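You operate a simulated robot arm through the tools that you are given. There is no shell and no other tool. Be economical: measure what you need, move in short steps, check, and stop when the job is done.

The job below is to be done with a simulated robot arm. You get a single attempt, and the scene is never put back.

JOB
Set both rivets of the silver plate in the rivet squeezer.
Fine: one stroke each, none dry; slide out and plate back on the yellow mat; leave the gold plate.

Only the result counts: the job must be done as asked and must still hold three seconds after the hand-in. Knocking over, shifting, dropping, spilling or breaking anything else fails it.

ROBOT AND FRAMES
A 5-joint arm with a two-finger parallel gripper, fixed in place. Base frame: the origin is at the foot of the arm, x ahead of it, y to its left, z up; the work surface is at about z = 0. Units: m, rad, N and s.
With the tool pointing down near the work surface it reaches from about 0.26 to 0.68 m from the base axis. Its first joint turns from -1.152 to 1.152 rad. The tool tilts only in the upright plane through the base axis and itself; it spins freely about its own axis. Payload 2.9 kg.
The tool frame sits at the grasp point between the pads (the TCP): z along the fingers, y along the line on which they close. The tips reach 0.03 m beyond it. The gripper opens to 0.11 m. The fingers are 0.02 m wide and 0.01 m thick; the gripper's body (0.048 by 0.112 m) begins 0.055 m behind the TCP.
Orientation is that of the tool frame in the base frame, as a unit quaternion [w, x, y, z]. With the fingers straight down and closing along the base's y, the tool's x points along the base's -x, its y along +y and its z along -z.

CONTROLS
- The arm moves only by the tool play_rows. Its arguments are lists of equal length, an entry for each row: "translation": the shift along the base's x, y, z in units of 500 mm (1.0 is 500 mm), a list of three; "rotation": the turn, a rotation vector about the base's x, y, z in units of 60 degrees (1.0 is 60 degrees), a list of three; "gripper": the gripper command, from -1 (shut) to 1 (fully open), values between in proportion. In form: {"translation": [[tx, ty, tz], ...], "rotation": [[rx, ry, rz], ...], "gripper": [gripper, ...]}. A call has 1 to 8 rows; each row is the pose to reach, as a shift and turn from the pose commanded when the call began. A call with a number of a shift or a turn outside -1 to 1 is refused whole. A row lasts 0.2 s, in which the tool goes at most 0.05 m and 0.15 rad; a call with a longer step from one row to the next is refused whole, and so is a gripper value outside its range. Where a pose cannot be reached the arm comes as near as it can. A force on the tool above 80 N (or 10 N above the force at the start of the call, whichever is more), or a blocked arm, ends the call early, and 0.2 s more pass. Each finger travels about 0.108 m/s and halts on what it meets, pressing with about 42 N; the grip force reading is that of the motor and also rises with nothing between the fingers. The clock runs only during rows and for 0.2 s after the last one: add rows that repeat a pose to give the fingers time. The reply holds the time, the measured pose of the TCP, the force on the tool along the base axes, the opening and the grip force, in the units named above and with some noise, and new pictures: "views" is both (left out), scene, wrist or none.
- Cameras (640 x 400 px; columns grow to the right, rows downward): "scene" is fixed at [0.0355, -0.4361, 0.6345]; the picture's right is [0.84, -0.54, 0.00], its down [-0.22, -0.34, -0.92] and it looks along [0.49, 0.77, -0.40] (base axes); focal length 346 px, centre (320, 200). "wrist" rides on the gripper at [-0.036, 0, -0.057] in the tool frame; the picture's right is [0.00, -1.00, 0.00], its down [0.97, 0.00, -0.24] and it looks along [0.24, 0.00, 0.97] (tool axes); focal length 218 px, centre (320, 200).
- pixel_to_xyz(camera, pixels): there is no depth. For up to 12 entries [column, row, z] of the newest picture of that camera ("zoom" is the newest enlarged one), the place [x, y] in the base frame at which the ray of that pixel passes the height z, good to about 0.002 m, but the place of the scene camera against the robot may be out by one fixed shift of up to 0.025 m in any direction. It takes no simulated time.
- zoom(camera, box): a new picture of the part [left, top, right, bottom] of that camera's present view, enlarged. It takes no simulated time.
- close_job(): hands the job in; it is judged then, once.

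Keep the steps short. Do not move on a guess: measure, check each grasp and each placing, and mend mistakes. In all there are 80 turns and 150 pictures (those below and enlarged ones count). Leave the gripper open and the arm clear of the work at the hand-in unless told otherwise, and finish with a single line.

The tools are called after "Call:" as name(argument=value, ...) on one line, values as JSON. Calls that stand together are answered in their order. play_rows: Moves the arm, as the interface text tells. Its arguments: {"type":"object","properties":{"translation":{"type":"array","items":{"type":"array","items":{"type":"number"}}},"rotation":{"type":"array","items":{"type":"array","items":{"type":"number"}}},"gripper":{"type":"array","items":{"type":"number"}},"views":{"type":"string","enum":["both","scene","wrist","none"]}},"required":["translation","rotation","gripper"]} The other tools are called the same way: pixel_to_xyz (camera, pixels) gives the place at which the rays of pixels pass given heights; zoom (camera, box) takes an enlarged picture of a part of a camera's view; close_job () hands the job in.

At the start:

```text
time: 0.0
tool_pos: [0.3985, 0.1157, 0.3771]
tool_rot: [0.0, 0.0, 1.0, 0.0]
ft_force: [0.5, 0.1, 0.1]
width: 0.11
grasp_force: 0.0
```

scene: 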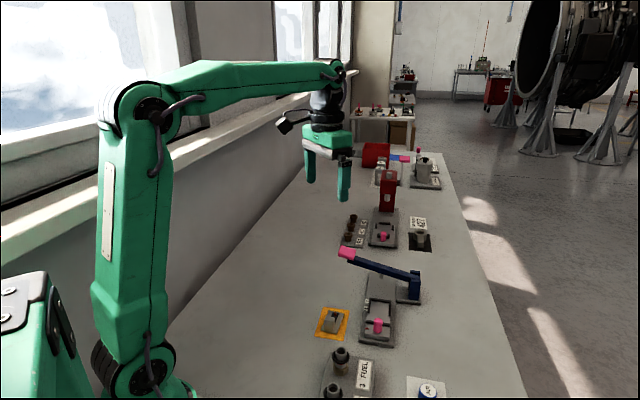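
wrist: 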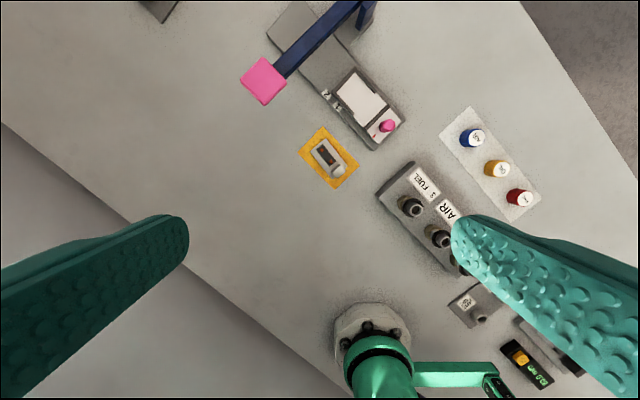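

I'll start by enlarging the relevant parts: the lever device with the pink knob, the yellow mat, and the other device behind it.

Call:
zoom(camera="scene", box=[300, 230, 440, 350])

Call:
zoom(camera="scene", box=[330, 135, 460, 255])

Call:
zoom(camera="wrist", box=[230, 0, 430, 200])

```text
3.33 times, centred on (370, 290) of scene
```

zoom: 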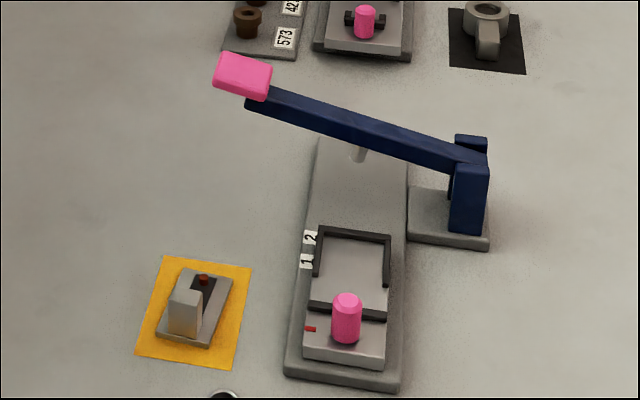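

```text
3.33 times, centred on (395, 195) of scene
```

zoom: 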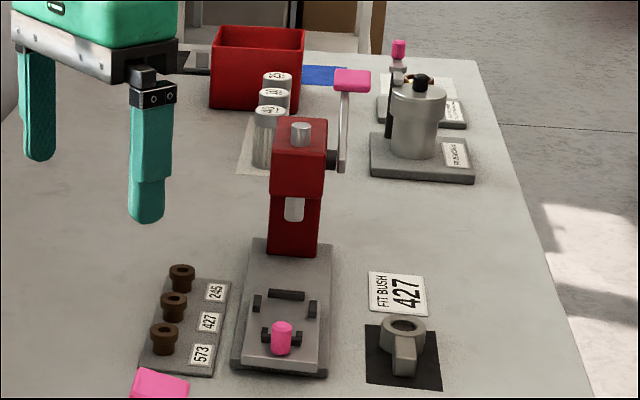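

```text
2.00 times, centred on (330, 100) of wrist
```

zoom: 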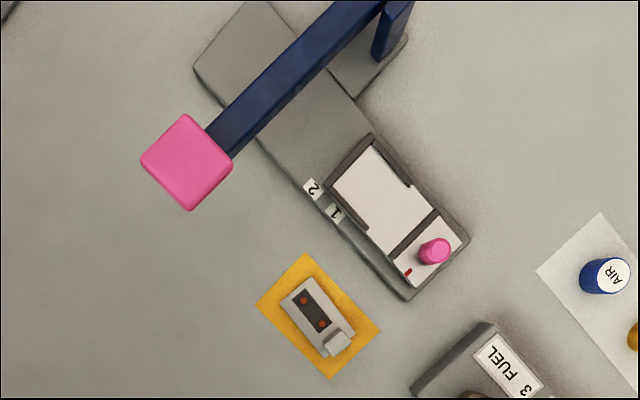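

The silver plate sits on the yellow mat at about (329,157) in the wrist view. The slide's pink knob is at (388,125), the lever handle at (263,81) and the marks 1 and 2 at (338,106) and (327,94). I'll measure these.

Call:
pixel_to_xyz(camera="wrist", pixels=[[329, 157, 0.0], [388, 125, 0.04], [397, 141, 0.02], [338, 106, 0.02], [327, 94, 0.02], [263, 81, 0.12], [263, 81, 0.18], [275, 10, 0.0], [370, 152, 0.0], [370, 10, 0.1]])

Call:
pixel_to_xyz(camera="scene", pixels=[[347, 254, 0.12], [347, 254, 0.15], [347, 254, 0.18], [377, 322, 0.04], [332, 323, 0.0], [367, 306, 0.02]])

```text
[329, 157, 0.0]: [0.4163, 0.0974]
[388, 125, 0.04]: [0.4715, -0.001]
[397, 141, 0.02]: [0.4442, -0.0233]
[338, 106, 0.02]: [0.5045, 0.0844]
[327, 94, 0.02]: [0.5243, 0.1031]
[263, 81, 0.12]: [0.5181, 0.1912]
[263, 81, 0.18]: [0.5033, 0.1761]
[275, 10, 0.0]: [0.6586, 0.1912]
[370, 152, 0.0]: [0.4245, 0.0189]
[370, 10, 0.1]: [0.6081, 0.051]
```

```text
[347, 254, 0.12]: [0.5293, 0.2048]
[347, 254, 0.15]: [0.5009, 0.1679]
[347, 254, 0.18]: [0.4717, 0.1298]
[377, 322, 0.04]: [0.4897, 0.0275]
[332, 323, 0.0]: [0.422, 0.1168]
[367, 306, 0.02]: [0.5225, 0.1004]
```

The handle is at about (0.52, 0.19, 0.115), and the mat is at about (0.416, 0.097). I'll move the camera lower over the mat and slide for a closer look.

Call:
play_rows(translation=[[0, -0.04, -0.07], [0, -0.08, -0.14], [0, -0.11, -0.21], [0, -0.11, -0.24], [0, -0.11, -0.24]], rotation=[[0, 0, 0], [0, 0, 0], [0, 0, 0], [0, 0, 0], [0, 0, 0]], gripper=[1, 1, 1, 1, 1], views="both")

```text
time: 1.2
tool_pos: [0.3992, 0.0606, 0.2552]
tool_rot: [0.0, 0.0, 1.0, 0.0]
ft_force: [0.1, 0.1, 0.9]
width: 0.1103
grasp_force: 0.1
```

scene: 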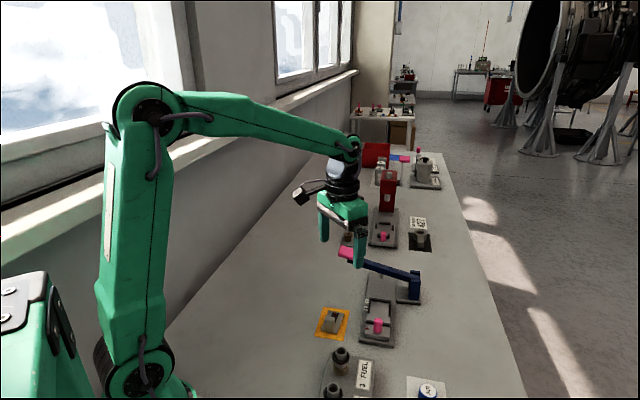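
wrist: 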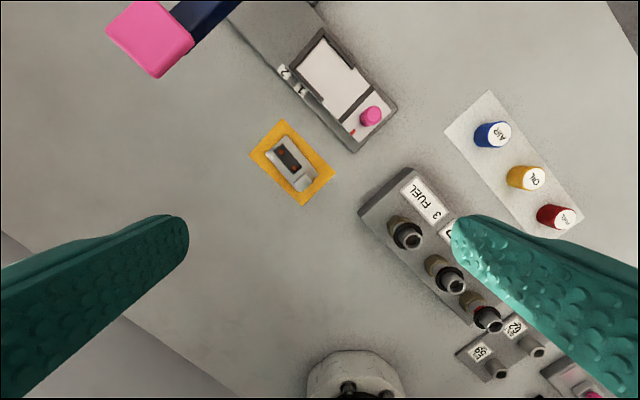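

Call:
zoom(camera="wrist", box=[240, 20, 400, 210])

Call:
zoom(camera="scene", box=[310, 270, 420, 350])

```text
2.11 times, centred on (320, 115) of wrist
```

zoom: 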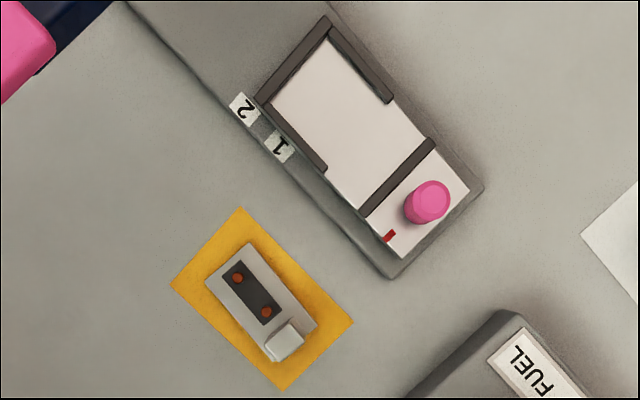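

```text
5.00 times, centred on (365, 310) of scene
```

zoom: 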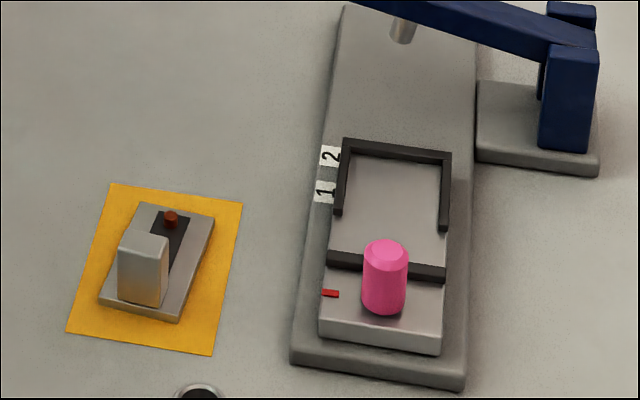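

I'll measure the corners of the plate, rivets, nest, marks and knob from this view.

Call:
pixel_to_xyz(camera="wrist", pixels=[[286.8, 135.4, 0.008], [265.5, 152.9, 0.008], [318.6, 172.8, 0.008], [297.3, 191.8, 0.008], [281.1, 152, 0.012], [294.4, 168.1, 0.012], [296.3, 67.6, 0.025], [323.3, 38.2, 0.025], [337.5, 118.3, 0.025], [370.7, 86.6, 0.025], [373.6, 112.6, 0.05], [353.2, 132.1, 0.025]])

Call:
pixel_to_xyz(camera="wrist", pixels=[[300.6, 89.4, 0.012], [283.5, 71.9, 0.012], [362, 157, 0.01], [398, 110, 0.01], [153, 40, 0.115], [303, 178, 0.035]])

```text
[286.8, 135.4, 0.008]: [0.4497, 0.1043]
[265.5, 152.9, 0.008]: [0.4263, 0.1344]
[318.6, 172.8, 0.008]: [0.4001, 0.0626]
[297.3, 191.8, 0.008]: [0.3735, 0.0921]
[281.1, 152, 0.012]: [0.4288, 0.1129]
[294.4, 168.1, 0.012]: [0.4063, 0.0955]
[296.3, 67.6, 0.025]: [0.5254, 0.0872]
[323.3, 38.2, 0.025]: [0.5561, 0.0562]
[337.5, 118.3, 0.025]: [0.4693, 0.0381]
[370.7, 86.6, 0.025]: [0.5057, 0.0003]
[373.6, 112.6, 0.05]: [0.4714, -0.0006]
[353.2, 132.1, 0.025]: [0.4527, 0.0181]
```

```text
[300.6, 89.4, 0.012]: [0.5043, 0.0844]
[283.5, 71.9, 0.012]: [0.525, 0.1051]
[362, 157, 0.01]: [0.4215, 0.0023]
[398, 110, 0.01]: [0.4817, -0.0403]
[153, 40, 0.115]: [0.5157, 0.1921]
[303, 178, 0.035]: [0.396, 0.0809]
```

The plate measures about 66 x 38 mm with its axis at about 39° and its grip block at the near end. The nest is about 75 x 44 mm at 45°. The two rivets are 28 mm apart, which matches the spacing between marks 1 and 2. I'll yaw 40° and go down above the grip block for a closer look.

Call:
play_rows(translation=[[0, 0.01, -0.04], [0, 0.02, -0.08], [-0.005, 0.03, -0.12], [-0.005, 0.04, -0.16], [-0.005, 0.04, -0.2], [-0.005, 0.04, -0.21]], rotation=[[0, 0, 0.1333], [0, 0, 0.2667], [0, 0, 0.4], [0, 0, 0.5333], [0, 0, 0.6667], [0, 0, 0.6667]], gripper=[1, 1, 1, 1, 1, 1], views="wrist")

Call:
zoom(camera="scene", box=[300, 230, 430, 350])

```text
time: 2.6
tool_pos: [0.3976, 0.0814, 0.151]
tool_rot: [0.0, -0.343, 0.939, 0.0]
ft_force: [0.1, 0.3, 0.1]
width: 0.1098
grasp_force: 0.1
```

wrist: 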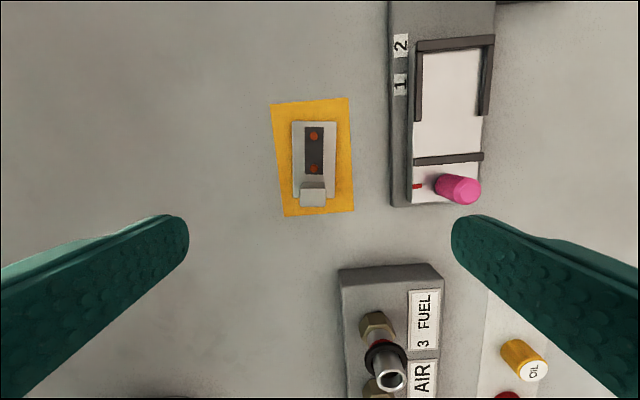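

```text
3.33 times, centred on (365, 290) of scene
```

zoom: 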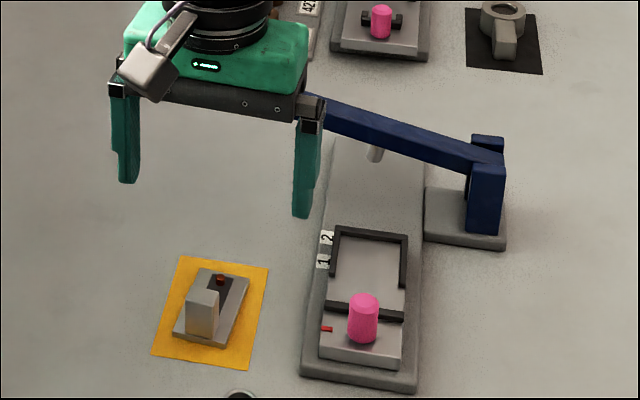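

Call:
zoom(camera="wrist", box=[250, 90, 390, 230])

Call:
zoom(camera="wrist", box=[350, 0, 550, 220])

```text
2.86 times, centred on (320, 160) of wrist
```

zoom: 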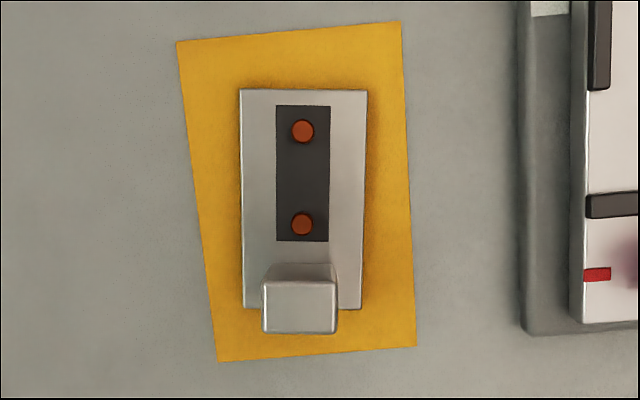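

```text
1.82 times, centred on (450, 110) of wrist
```

zoom: 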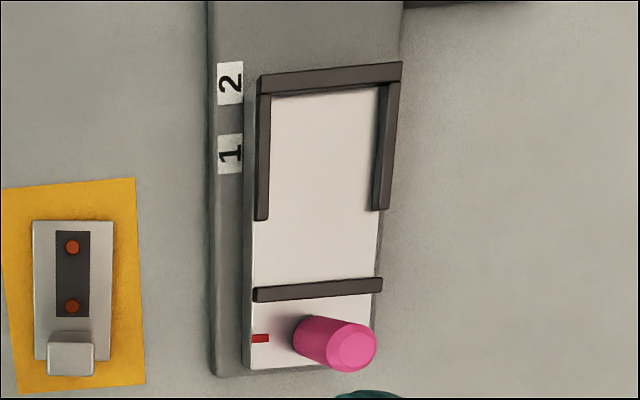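

The plate is aligned with the gripper to within a degree. I'll measure the block's top corners, the plate edges and the nest corners from here.

Call:
pixel_to_xyz(camera="wrist", pixels=[[300.1, 189, 0.035], [325.9, 189, 0.035], [300.1, 206.5, 0.035], [325.9, 206.5, 0.035], [304.3, 182, 0.01], [324.5, 182, 0.01], [292, 121.5, 0.008], [336.4, 121.5, 0.008], [293.4, 197.8, 0.008], [334.7, 198.5, 0.008], [313.7, 136, 0.012], [313.7, 168.4, 0.012]])

Call:
pixel_to_xyz(camera="wrist", pixels=[[422.5, 53, 0.02], [481, 46, 0.02], [414, 156.5, 0.02], [484.5, 152, 0.02], [387, 204, 0.01], [411, 202, 0.02], [397, 46, 0.012], [397, 84, 0.012], [415, 186, 0.022], [464, 190, 0.05], [440, 183, 0.022]])

```text
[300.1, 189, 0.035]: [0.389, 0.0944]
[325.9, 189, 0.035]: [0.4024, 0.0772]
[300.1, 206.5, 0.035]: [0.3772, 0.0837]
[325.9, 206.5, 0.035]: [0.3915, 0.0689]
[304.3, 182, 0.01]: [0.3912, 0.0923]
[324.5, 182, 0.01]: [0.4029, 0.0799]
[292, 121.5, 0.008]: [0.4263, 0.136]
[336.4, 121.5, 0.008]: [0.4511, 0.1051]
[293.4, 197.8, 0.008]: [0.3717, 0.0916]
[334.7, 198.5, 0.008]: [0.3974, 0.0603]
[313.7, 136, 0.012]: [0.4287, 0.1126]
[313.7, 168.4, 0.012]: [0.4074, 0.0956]
```

```text
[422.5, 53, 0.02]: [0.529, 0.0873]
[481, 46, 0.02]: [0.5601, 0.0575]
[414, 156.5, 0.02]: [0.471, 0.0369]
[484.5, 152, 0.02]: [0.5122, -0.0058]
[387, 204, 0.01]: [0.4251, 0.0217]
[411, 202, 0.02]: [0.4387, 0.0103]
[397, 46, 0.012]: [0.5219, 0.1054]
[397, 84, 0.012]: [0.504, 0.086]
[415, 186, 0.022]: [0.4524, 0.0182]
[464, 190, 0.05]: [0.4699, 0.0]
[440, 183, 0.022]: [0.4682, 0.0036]
```

The block's top centre is at about (0.390, 0.081), it is about 21 mm wide, and its top is at z ≈ 0.035. I'll partly close the gripper and lower to just above it.

Call:
play_rows(translation=[[-0.008, 0, -0.05], [-0.014, 0, -0.1], [-0.014, 0, -0.14], [-0.014, 0, -0.15], [-0.014, 0, -0.15]], rotation=[[0, 0, 0], [0, 0, 0], [0, 0, 0], [0, 0, 0], [0, 0, 0]], gripper=[0.1, 0.1, 0.1, 0.1, 0.1], views="both")

Call:
zoom(camera="scene", box=[290, 270, 400, 350])

```text
time: 3.8
tool_pos: [0.3901, 0.0808, 0.0772]
tool_rot: [0.0, -0.342, 0.94, 0.001]
ft_force: [0.9, 0.7, 1.1]
width: 0.0606
grasp_force: 0.1
```

scene: 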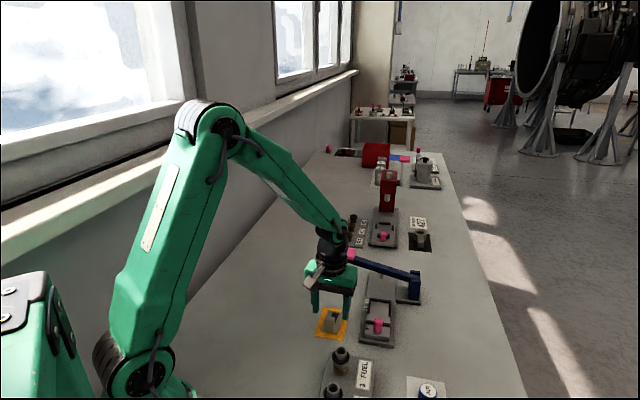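
wrist: 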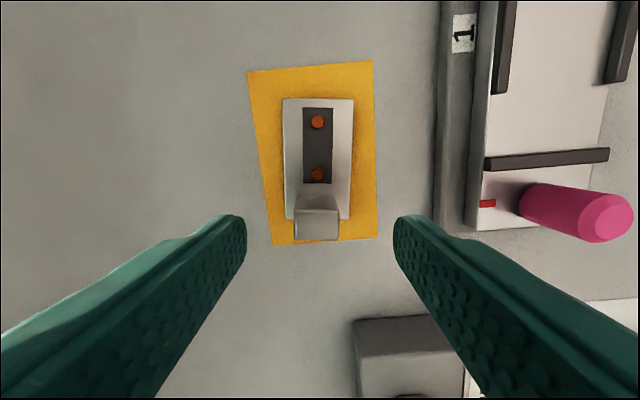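

```text
5.00 times, centred on (345, 310) of scene
```

zoom: 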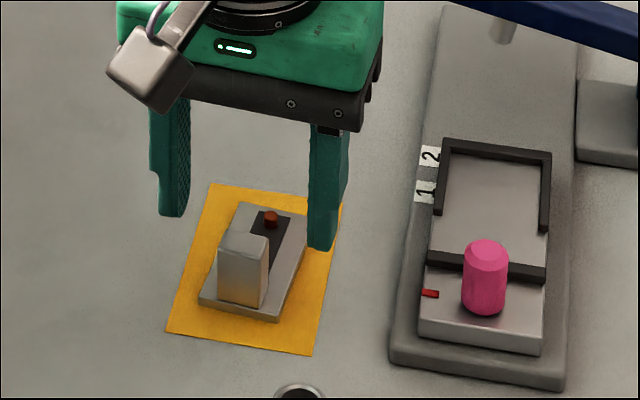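

Call:
pixel_to_xyz(camera="wrist", pixels=[[295, 209, 0.035], [339, 209, 0.035], [296, 240, 0.035], [337, 239, 0.035], [295, 209, 0.04], [337, 239, 0.04], [299, 196, 0.01], [335, 196, 0.01]])

```text
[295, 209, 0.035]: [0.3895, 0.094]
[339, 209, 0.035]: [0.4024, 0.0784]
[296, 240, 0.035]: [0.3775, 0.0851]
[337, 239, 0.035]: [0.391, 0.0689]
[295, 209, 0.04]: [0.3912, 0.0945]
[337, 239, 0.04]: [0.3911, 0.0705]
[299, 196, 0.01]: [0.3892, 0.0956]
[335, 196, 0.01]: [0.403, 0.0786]
```

The block centre at (0.390, 0.0816) agrees with the TCP at (0.390, 0.081). I'll lower 33 mm so the tips sit just above the plate, then close.

Call:
play_rows(translation=[[0, 0.001, -0.04], [0, 0.001, -0.066], [0, 0.001, -0.066], [0, 0.001, -0.066], [0, 0.001, -0.066], [0, 0.001, -0.066]], rotation=[[0, 0, 0], [0, 0, 0], [0, 0, 0], [0, 0, 0], [0, 0, 0], [0, 0, 0]], gripper=[0.1, 0.1, 0.1, -1, -1, -1], views="both")

```text
time: 5.2
tool_pos: [0.3915, 0.0813, 0.043]
tool_rot: [-0.001, -0.342, 0.94, -0.001]
ft_force: [-0.4, -0.3, 1.3]
width: 0.0212
grasp_force: 42.1
```

scene: 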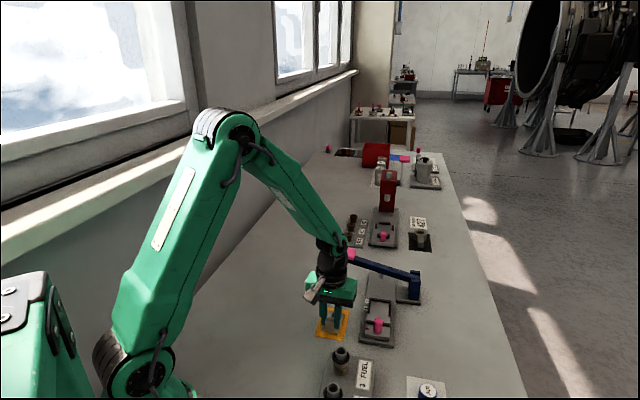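
wrist: 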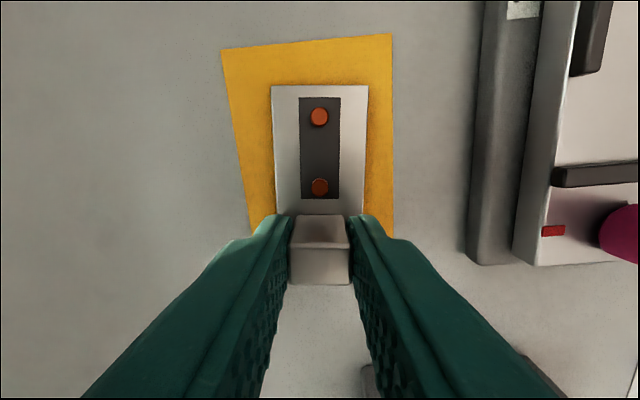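

The grasp is good: width 0.0212 at 42 N. I'll lift 80 mm, carry to above the nest and add 5° of yaw.

Call:
play_rows(translation=[[0, 0, 0.06], [0, 0, 0.12], [0, 0, 0.16], [0.07, -0.036, 0.16], [0.14, -0.073, 0.16], [0.212, -0.11, 0.16], [0.212, -0.11, 0.16]], rotation=[[0, 0, 0], [0, 0, 0], [0, 0, 0], [0, 0, 0.03], [0, 0, 0.06], [0, 0, 0.0833], [0, 0, 0.0833]], gripper=[-1, -1, -1, -1, -1, -1, -1], views="both")

Call:
zoom(camera="scene", box=[330, 240, 440, 350])

```text
time: 6.8
tool_pos: [0.4977, 0.0248, 0.1247]
tool_rot: [0.0, -0.383, 0.924, 0.001]
ft_force: [-0.1, 0.0, -1.5]
width: 0.0216
grasp_force: 42.0
```

scene: 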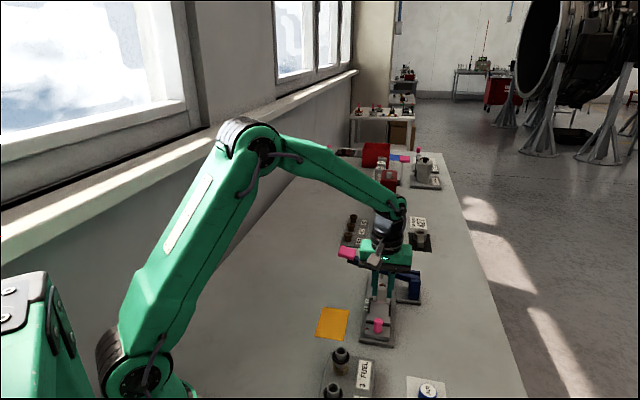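
wrist: 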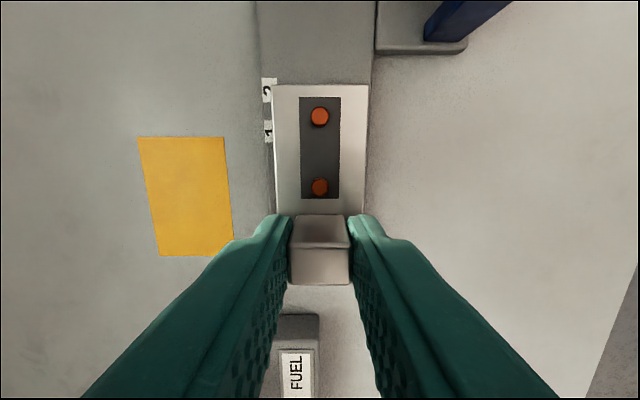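

```text
3.64 times, centred on (385, 295) of scene
```

zoom: 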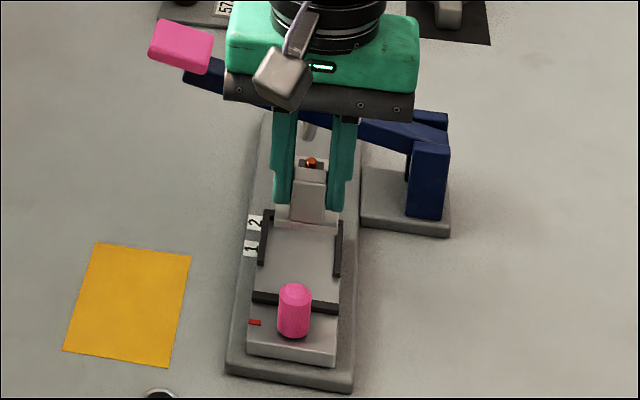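

The plate hides the nest from the wrist camera. I'll back off 40 mm along the slide axis so the far fence corners show.

Call:
play_rows(translation=[[-0.0566, -0.0566, 0], [-0.0566, -0.0566, 0]], rotation=[[0, 0, 0], [0, 0, 0]], gripper=[-1, -1], views="wrist")

Call:
zoom(camera="wrist", box=[240, 0, 400, 100])

```text
time: 7.4
tool_pos: [0.4662, -0.0021, 0.1254]
tool_rot: [0.0, -0.382, 0.924, 0.0]
ft_force: [0.8, -0.3, -2.2]
width: 0.0216
grasp_force: 41.8
```

wrist: 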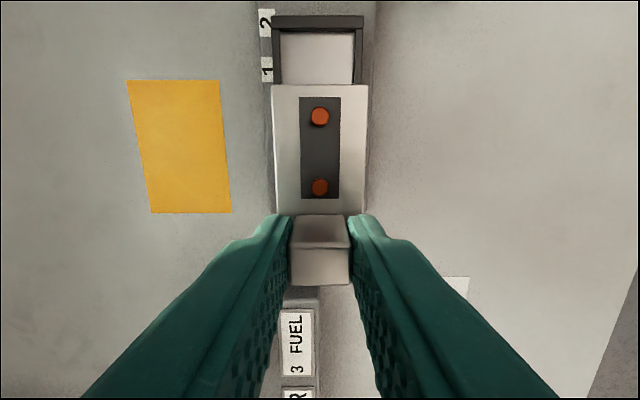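

```text
4.00 times, centred on (320, 50) of wrist
```

zoom: 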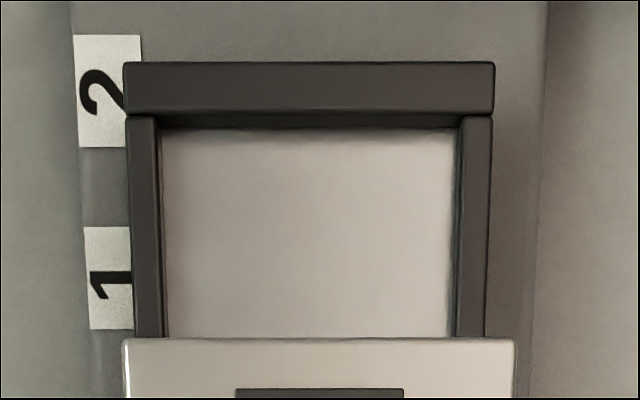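

The nest is square to the tool and sits about 1.6 mm to the left. Next I need the slide's surface height, so I'll compare the mat at z = 0 and the red index mark in both cameras.

Call:
pixel_to_xyz(camera="wrist", pixels=[[127, 80, 0], [220, 80, 0], [231, 212, 0], [152, 213, 0], [317.2, 32, 0.02], [317.2, 32, 0.025], [317.2, 32, 0.03], [317.2, 28, 0.03], [317.2, 28, 0.035]])

Call:
pixel_to_xyz(camera="scene", pixels=[[322.9, 306.8, 0], [349.3, 310.4, 0], [343.5, 340.9, 0], [314.4, 336.5, 0], [367, 328.8, 0.015], [367, 328.8, 0.02], [367, 328.8, 0.025], [367, 328.8, 0.03]])

```text
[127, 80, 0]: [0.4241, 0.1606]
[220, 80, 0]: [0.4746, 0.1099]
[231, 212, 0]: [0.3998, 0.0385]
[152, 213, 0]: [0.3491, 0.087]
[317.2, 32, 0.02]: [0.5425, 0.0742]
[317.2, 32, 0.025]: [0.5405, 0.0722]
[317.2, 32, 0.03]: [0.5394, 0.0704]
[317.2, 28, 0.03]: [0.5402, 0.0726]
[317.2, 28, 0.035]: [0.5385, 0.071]
```

```text
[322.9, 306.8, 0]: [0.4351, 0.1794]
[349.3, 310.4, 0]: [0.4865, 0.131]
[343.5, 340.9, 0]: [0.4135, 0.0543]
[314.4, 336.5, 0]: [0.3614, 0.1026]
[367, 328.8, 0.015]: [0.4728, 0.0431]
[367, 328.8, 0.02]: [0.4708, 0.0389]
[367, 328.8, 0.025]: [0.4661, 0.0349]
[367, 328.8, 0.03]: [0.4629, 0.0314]
```

The slide surface is at z ≈ 0.025, and the nest's far inner edge midpoint is (0.5406, 0.0720). I'll check where the ram is to confirm which rivet belongs to mark 1.

Call:
pixel_to_xyz(camera="scene", pixels=[[381.4, 276.5, 0.05], [381.4, 276.5, 0.06], [381.4, 276.5, 0.07], [381.4, 276.5, 0.08], [381.4, 276.5, 0.09]])

```text
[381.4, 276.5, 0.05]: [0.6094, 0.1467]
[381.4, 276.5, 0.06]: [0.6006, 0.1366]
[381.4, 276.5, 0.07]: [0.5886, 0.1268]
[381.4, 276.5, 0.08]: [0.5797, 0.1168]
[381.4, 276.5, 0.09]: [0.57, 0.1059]
```

I still need the ram's position along the slide axis. I'll raise 125 mm and move forward a little to look down on the lever and its base.

Call:
play_rows(translation=[[0.0, 0.0, 0.09], [0.03, 0.03, 0.17], [0.06, 0.06, 0.25], [0.06, 0.06, 0.25]], rotation=[[0, 0, 0], [0, 0, 0], [0, 0, 0], [0, 0, 0]], gripper=[-1, -1, -1, -1], views="both")

Call:
zoom(camera="wrist", box=[150, 0, 470, 200])

Call:
zoom(camera="scene", box=[330, 240, 430, 305])

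```text
time: 8.4
tool_pos: [0.4962, 0.0277, 0.2535]
tool_rot: [0.0, -0.384, 0.923, -0.001]
ft_force: [-0.2, -0.4, -2.1]
width: 0.0217
grasp_force: 42.3
```

scene: 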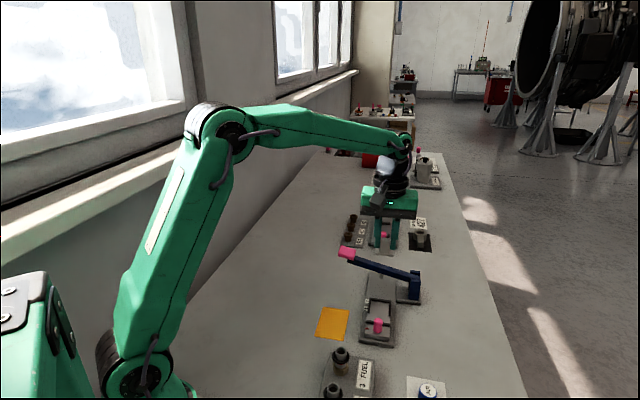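
wrist: 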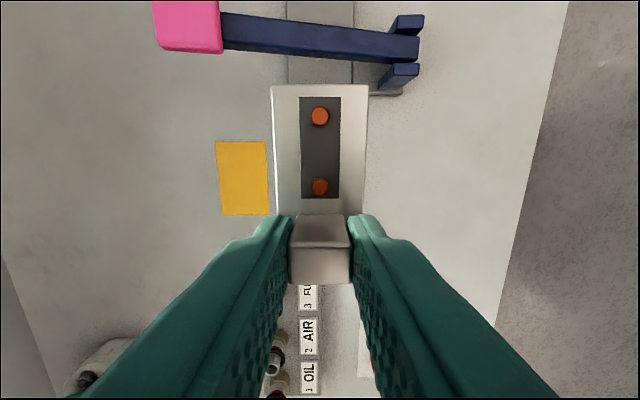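

```text
2.00 times, centred on (310, 100) of wrist
```

zoom: 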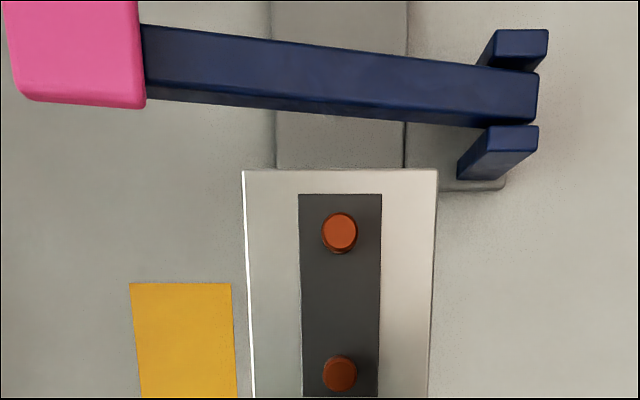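

```text
6.15 times, centred on (380, 272) of scene
```

zoom: 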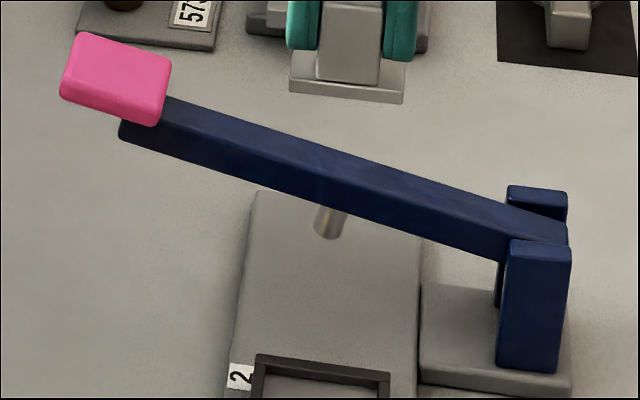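

I'll triangulate the hinge posts and lever from both cameras.

Call:
pixel_to_xyz(camera="scene", pixels=[[413.7, 299.6, 0.012], [415.8, 279.8, 0.04], [415.8, 279.8, 0.05], [415.8, 279.8, 0.06], [415.8, 279.8, 0.07], [347.5, 254, 0.11], [347.5, 254, 0.12], [347.5, 254, 0.13]])

Call:
pixel_to_xyz(camera="wrist", pixels=[[409, 25, 0.055], [406, 70, 0.055], [409, 25, 0.07], [406, 70, 0.07], [384, 90, 0.012], [221, 33, 0.11], [421, 48, 0.07], [320, 41, 0.09], [187, 28, 0.115], [187, 28, 0.125], [330, 95, 0.0]])

```text
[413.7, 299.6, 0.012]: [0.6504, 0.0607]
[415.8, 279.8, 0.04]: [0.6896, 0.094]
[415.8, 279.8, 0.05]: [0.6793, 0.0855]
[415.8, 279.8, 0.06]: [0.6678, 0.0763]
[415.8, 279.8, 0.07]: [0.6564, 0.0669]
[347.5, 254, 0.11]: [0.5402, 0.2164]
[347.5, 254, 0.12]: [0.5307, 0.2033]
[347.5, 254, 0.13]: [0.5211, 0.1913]
```

```text
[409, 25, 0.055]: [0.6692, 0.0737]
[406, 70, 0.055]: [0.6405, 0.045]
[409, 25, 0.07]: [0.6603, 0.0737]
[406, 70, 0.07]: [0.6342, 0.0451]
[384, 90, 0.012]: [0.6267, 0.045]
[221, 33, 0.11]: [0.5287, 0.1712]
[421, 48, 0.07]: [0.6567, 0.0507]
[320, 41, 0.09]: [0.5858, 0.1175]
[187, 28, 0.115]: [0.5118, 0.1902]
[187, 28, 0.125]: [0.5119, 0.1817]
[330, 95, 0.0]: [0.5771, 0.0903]
```

The lever and ram are at u ≈ 0.50 along the slide axis. That fits the far rivet at mark 1 and the near rivet at mark 2, with the grip block on the knob side. I'm now going to lower straight above the nest to TCP z ≈ 0.09 and check from the side.

Call:
play_rows(translation=[[-0.002, 0.0014, -0.09], [-0.002, 0.0014, -0.18], [-0.002, 0.0014, -0.25], [-0.002, 0.0014, -0.3], [-0.002, 0.0014, -0.322], [-0.002, 0.0014, -0.322]], rotation=[[0, 0, 0], [0, 0, 0], [0, 0, 0], [0, 0, 0], [0, 0, 0], [0, 0, 0]], gripper=[-1, -1, -1, -1, -1, -1], views="both")

Call:
zoom(camera="scene", box=[340, 270, 420, 350])

Call:
zoom(camera="wrist", box=[240, 0, 400, 220])

```text
time: 9.8
tool_pos: [0.4966, 0.0312, 0.0882]
tool_rot: [0.0, -0.383, 0.924, 0.0]
ft_force: [0.5, -0.3, -1.2]
width: 0.021
grasp_force: 41.4
```

scene: 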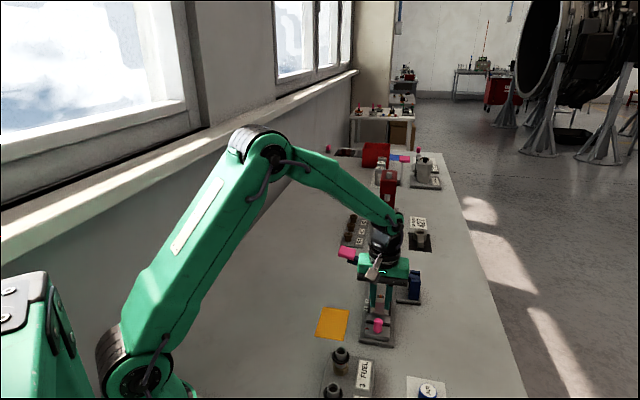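
wrist: 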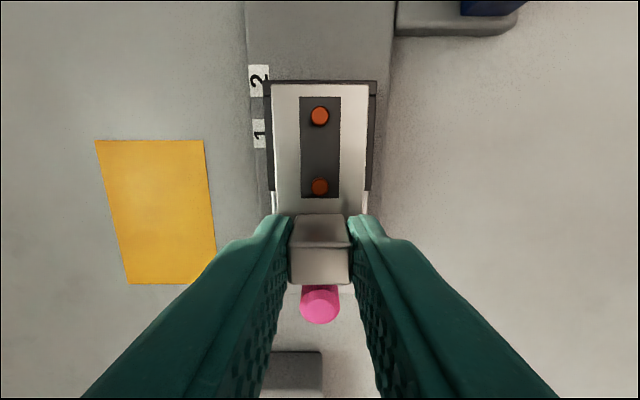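

```text
5.00 times, centred on (380, 310) of scene
```

zoom: 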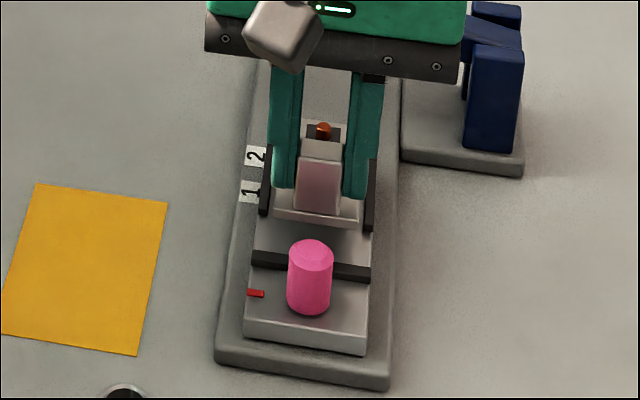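

```text
1.82 times, centred on (320, 110) of wrist
```

zoom: 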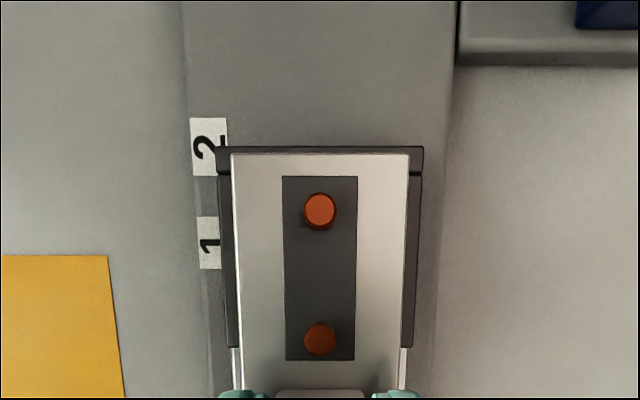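

The plate is centred laterally (fence outer edges at 217 and 423, plate mid at 320). It sits about 1.5 mm too far forward, so I'll shift back 1.5 mm and lower into the nest, stopping just before contact.

Call:
play_rows(translation=[[-0.0022, -0.0022, 0], [-0.0022, -0.0022, -0.02], [-0.0022, -0.0022, -0.032], [-0.0022, -0.0022, -0.032]], rotation=[[0, 0, 0], [0, 0, 0], [0, 0, 0], [0, 0, 0]], gripper=[-1, -1, -1, -1], views="wrist")

Call:
zoom(camera="scene", box=[340, 270, 420, 350])

Call:
zoom(camera="wrist", box=[240, 0, 400, 220])

```text
time: 10.8
tool_pos: [0.4949, 0.0274, 0.0733]
tool_rot: [0.001, -0.382, 0.924, 0.001]
ft_force: [0.2, -0.6, -0.9]
width: 0.0214
grasp_force: 42.2
```

wrist: 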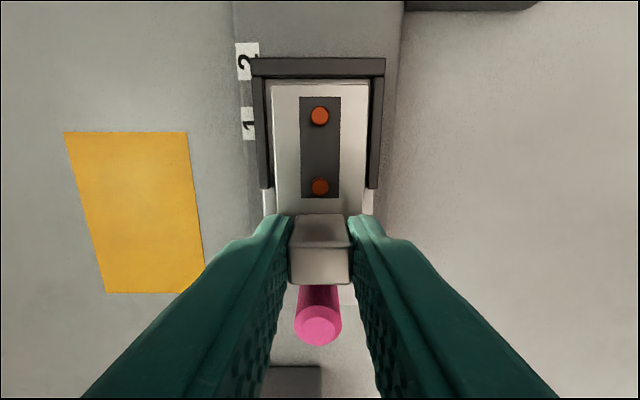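

```text
5.00 times, centred on (380, 310) of scene
```

zoom: 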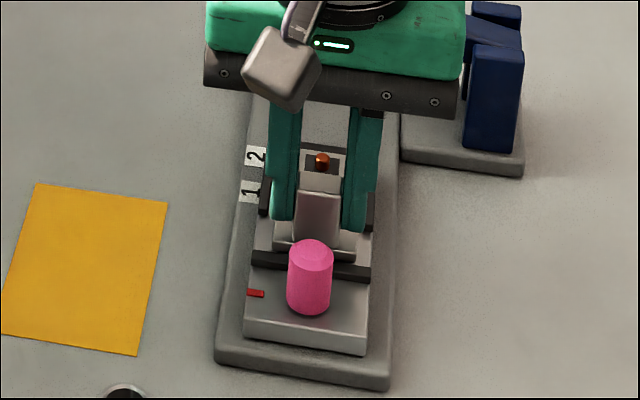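

```text
1.82 times, centred on (320, 110) of wrist
```

zoom: 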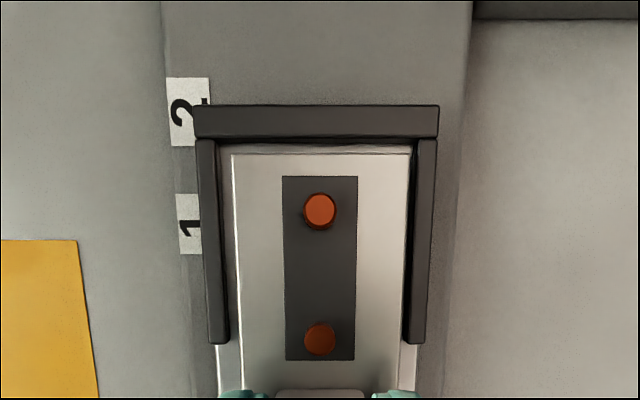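

The fence gap shows the plate about 2 mm too far back now and 1 mm to the right. I'll correct both and lower 2 mm.

Call:
play_rows(translation=[[0.0014, 0.0042, 0], [0.0014, 0.0042, -0.004], [0.0014, 0.0042, -0.004]], rotation=[[0, 0, 0], [0, 0, 0], [0, 0, 0]], gripper=[-1, -1, -1], views="wrist")

Call:
zoom(camera="scene", box=[360, 295, 400, 335])

Call:
zoom(camera="wrist", box=[240, 0, 400, 220])

```text
time: 11.6
tool_pos: [0.4952, 0.0302, 0.0697]
tool_rot: [0.0, -0.383, 0.924, 0.0]
ft_force: [1.0, -0.7, -2.2]
width: 0.0213
grasp_force: 42.0
```

wrist: 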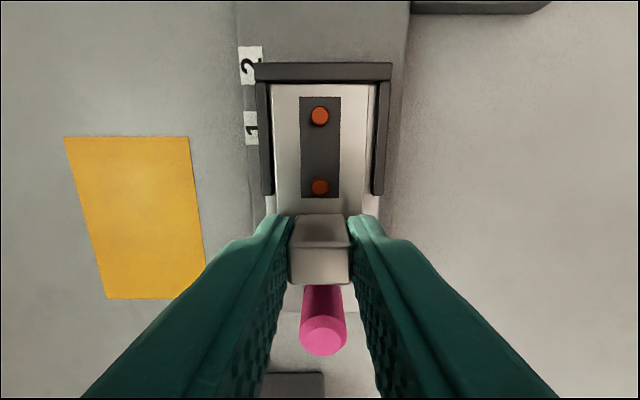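

```text
10.00 times, centred on (380, 315) of scene
```

zoom: 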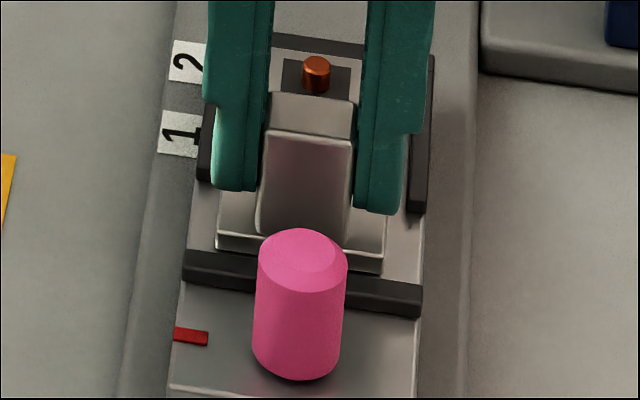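

```text
1.82 times, centred on (320, 110) of wrist
```

zoom: 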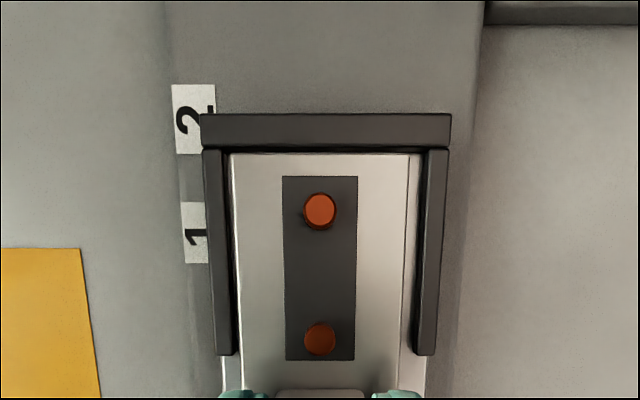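

The axial gap is good at about 2.4 mm, but the plate is about 1 mm too far left. I'll nudge it right and lower gently until it touches.

Call:
play_rows(translation=[[0.001, -0.001, 0], [0.001, -0.001, -0.003], [0.001, -0.001, -0.004], [0.001, -0.001, -0.004]], rotation=[[0, 0, 0], [0, 0, 0], [0, 0, 0], [0, 0, 0]], gripper=[-1, -1, -1, -1], views="none")

Call:
zoom(camera="scene", box=[360, 295, 400, 335])

Call:
zoom(camera="wrist", box=[240, 0, 400, 220])

```text
time: 12.6
tool_pos: [0.4973, 0.0302, 0.0701]
tool_rot: [0.001, -0.383, 0.924, 0.0]
ft_force: [-2.4, 0.6, 14.3]
width: 0.0212
grasp_force: 42.0
```

```text
10.00 times, centred on (380, 315) of scene
```

zoom: 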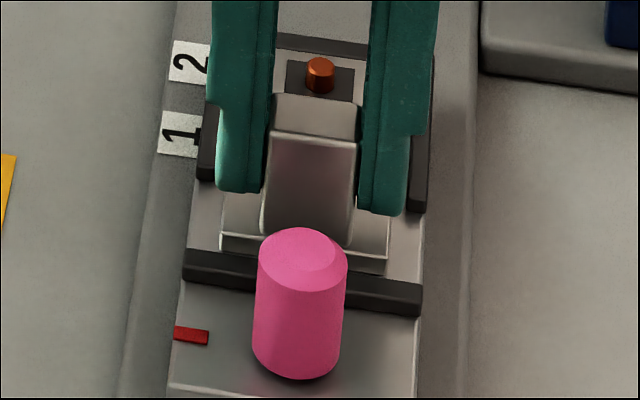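

```text
1.82 times, centred on (320, 110) of wrist
```

zoom: 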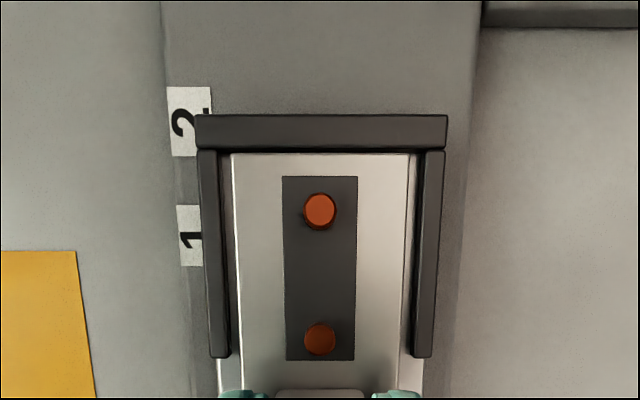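

The tool reads 14 N upward, so the plate is resting on the slide, inside the fence on all sides. I'll release it, rise a little and look.

Call:
play_rows(translation=[[0, 0, 0.001], [0, 0, 0.001], [0, 0, 0.05], [0, 0, 0.12], [0, 0, 0.16], [0, 0, 0.16]], rotation=[[0, 0, 0], [0, 0, 0], [0, 0, 0], [0, 0, 0], [0, 0, 0], [0, 0, 0]], gripper=[-0.2, -0.2, -0.2, -0.2, -0.2, -0.2], views="both")

Call:
zoom(camera="scene", box=[350, 280, 410, 340])

Call:
zoom(camera="wrist", box=[240, 80, 400, 260])

```text
time: 14.0
tool_pos: [0.4988, 0.031, 0.1474]
tool_rot: [0.0, -0.382, 0.924, 0.001]
ft_force: [-1.2, 0.1, -0.2]
width: 0.0441
grasp_force: 0.1
```

scene: 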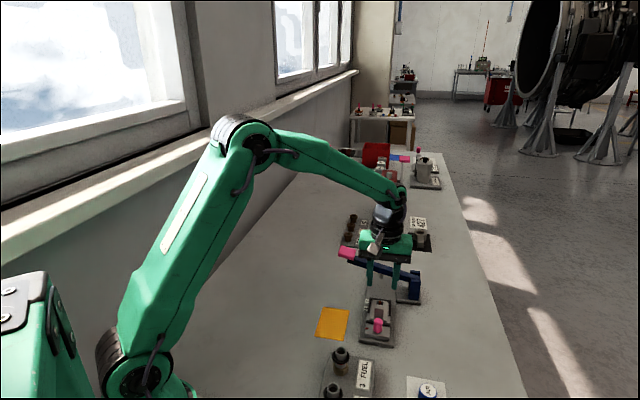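
wrist: 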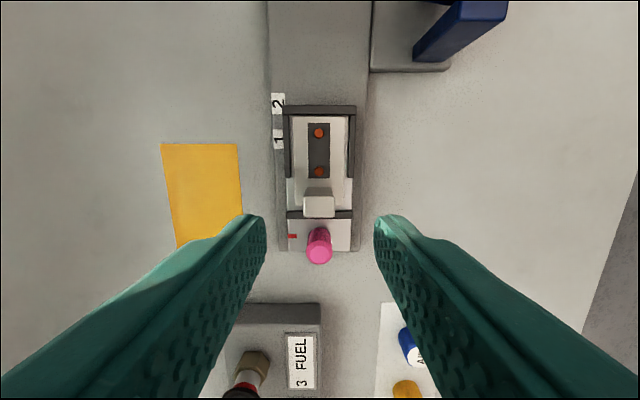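

```text
6.67 times, centred on (380, 310) of scene
```

zoom: 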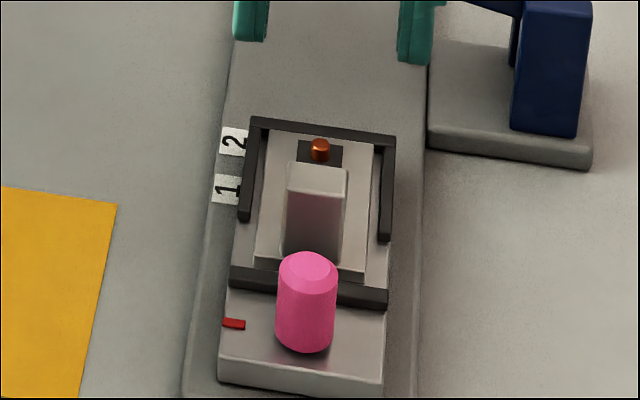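

```text
2.22 times, centred on (320, 170) of wrist
```

zoom: 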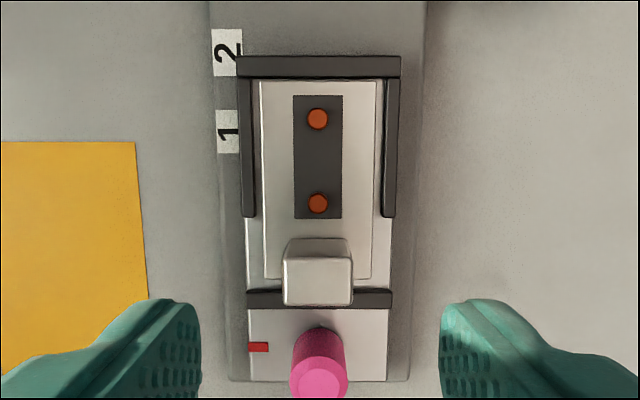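

The plate sits flat and squarely inside the nest. I'll move over the knob, at about (0.470, 0.000), to look at it from above.

Call:
play_rows(translation=[[-0.03, -0.03, 0], [-0.058, -0.06, -0.02], [-0.058, -0.06, -0.05], [-0.058, -0.06, -0.05]], rotation=[[0, 0, 0], [0, 0, 0], [0, 0, 0], [0, 0, 0]], gripper=[-0.2, -0.2, -0.2, -0.2], views="wrist")

Call:
zoom(camera="scene", box=[340, 270, 420, 350])

```text
time: 15.0
tool_pos: [0.4699, -0.0013, 0.1237]
tool_rot: [-0.001, -0.383, 0.924, 0.0]
ft_force: [0.0, 0.5, 0.8]
width: 0.0439
grasp_force: 0.1
```

wrist: 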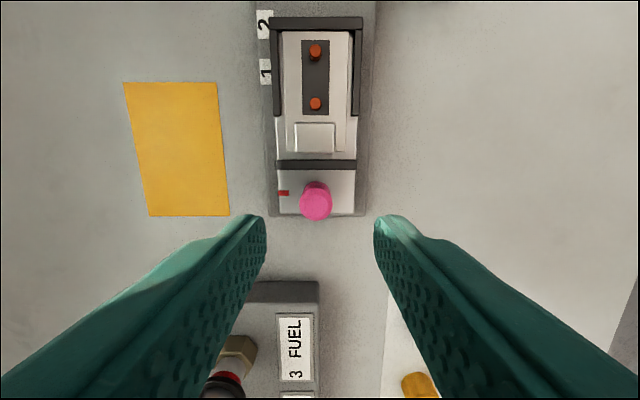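

```text
5.00 times, centred on (380, 310) of scene
```

zoom: 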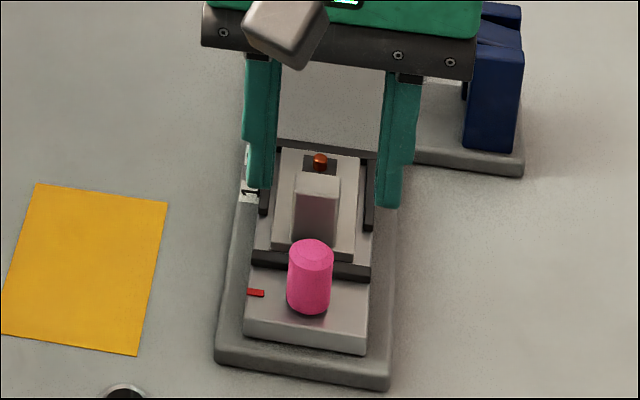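

Call:
pixel_to_xyz(camera="wrist", pixels=[[316, 203, 0.05], [316, 203, 0.055], [300, 203, 0.055], [332, 203, 0.055], [316, 188, 0.026]])

Call:
pixel_to_xyz(camera="scene", pixels=[[378, 319.5, 0.045], [378, 319.5, 0.05], [378, 319.5, 0.055], [378, 319.5, 0.06]])

```text
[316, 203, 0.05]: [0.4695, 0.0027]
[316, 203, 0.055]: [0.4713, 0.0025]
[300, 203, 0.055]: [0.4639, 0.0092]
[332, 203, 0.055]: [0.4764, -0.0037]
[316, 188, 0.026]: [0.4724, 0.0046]
```

```text
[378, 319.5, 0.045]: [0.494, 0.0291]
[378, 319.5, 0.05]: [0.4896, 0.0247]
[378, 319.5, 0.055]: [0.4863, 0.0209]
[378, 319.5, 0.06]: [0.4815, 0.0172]
```

The knob centre is at about (0.471, 0.002), its top at z ≈ 0.056, and it is about 18 mm across. I'll grip it high, at TCP z ≈ 0.067, to keep the wrist clear of the lever.

Call:
play_rows(translation=[[0.002, 0.006, -0.05], [0.002, 0.006, -0.1], [0.002, 0.006, -0.113], [0.002, 0.006, -0.113], [0.002, 0.006, -0.113], [0.002, 0.006, -0.113]], rotation=[[0, 0, 0], [0, 0, 0], [0, 0, 0], [0, 0, 0], [0, 0, 0], [0, 0, 0]], gripper=[-0.2, -0.2, -0.2, -0.6, -1, -1], views="both")

Call:
zoom(camera="scene", box=[340, 240, 430, 350])

```text
time: 16.4
tool_pos: [0.4683, 0.002, 0.0662]
tool_rot: [0.002, -0.382, 0.924, 0.0]
ft_force: [14.7, -14.5, -10.5]
width: 0.0197
grasp_force: 45.2
```

scene: 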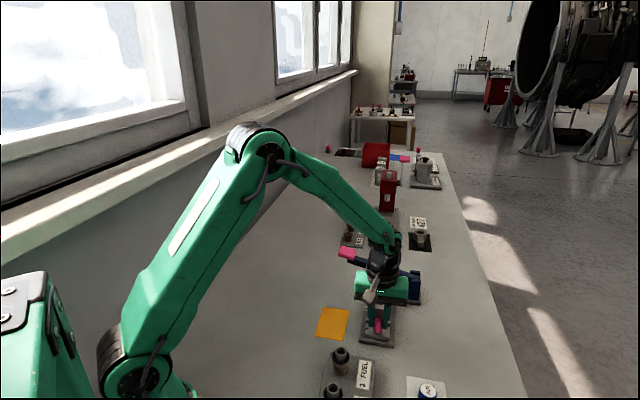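
wrist: 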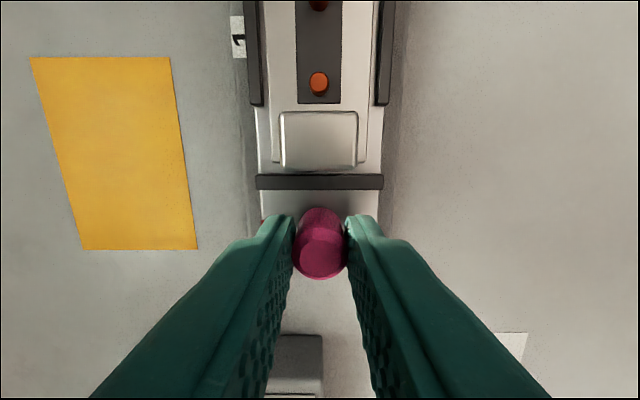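

```text
3.64 times, centred on (385, 295) of scene
```

zoom: 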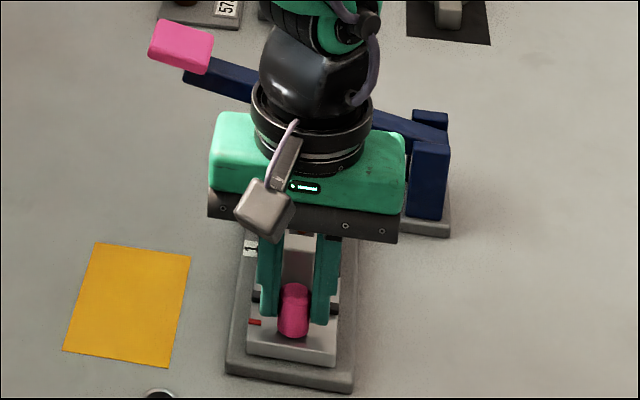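

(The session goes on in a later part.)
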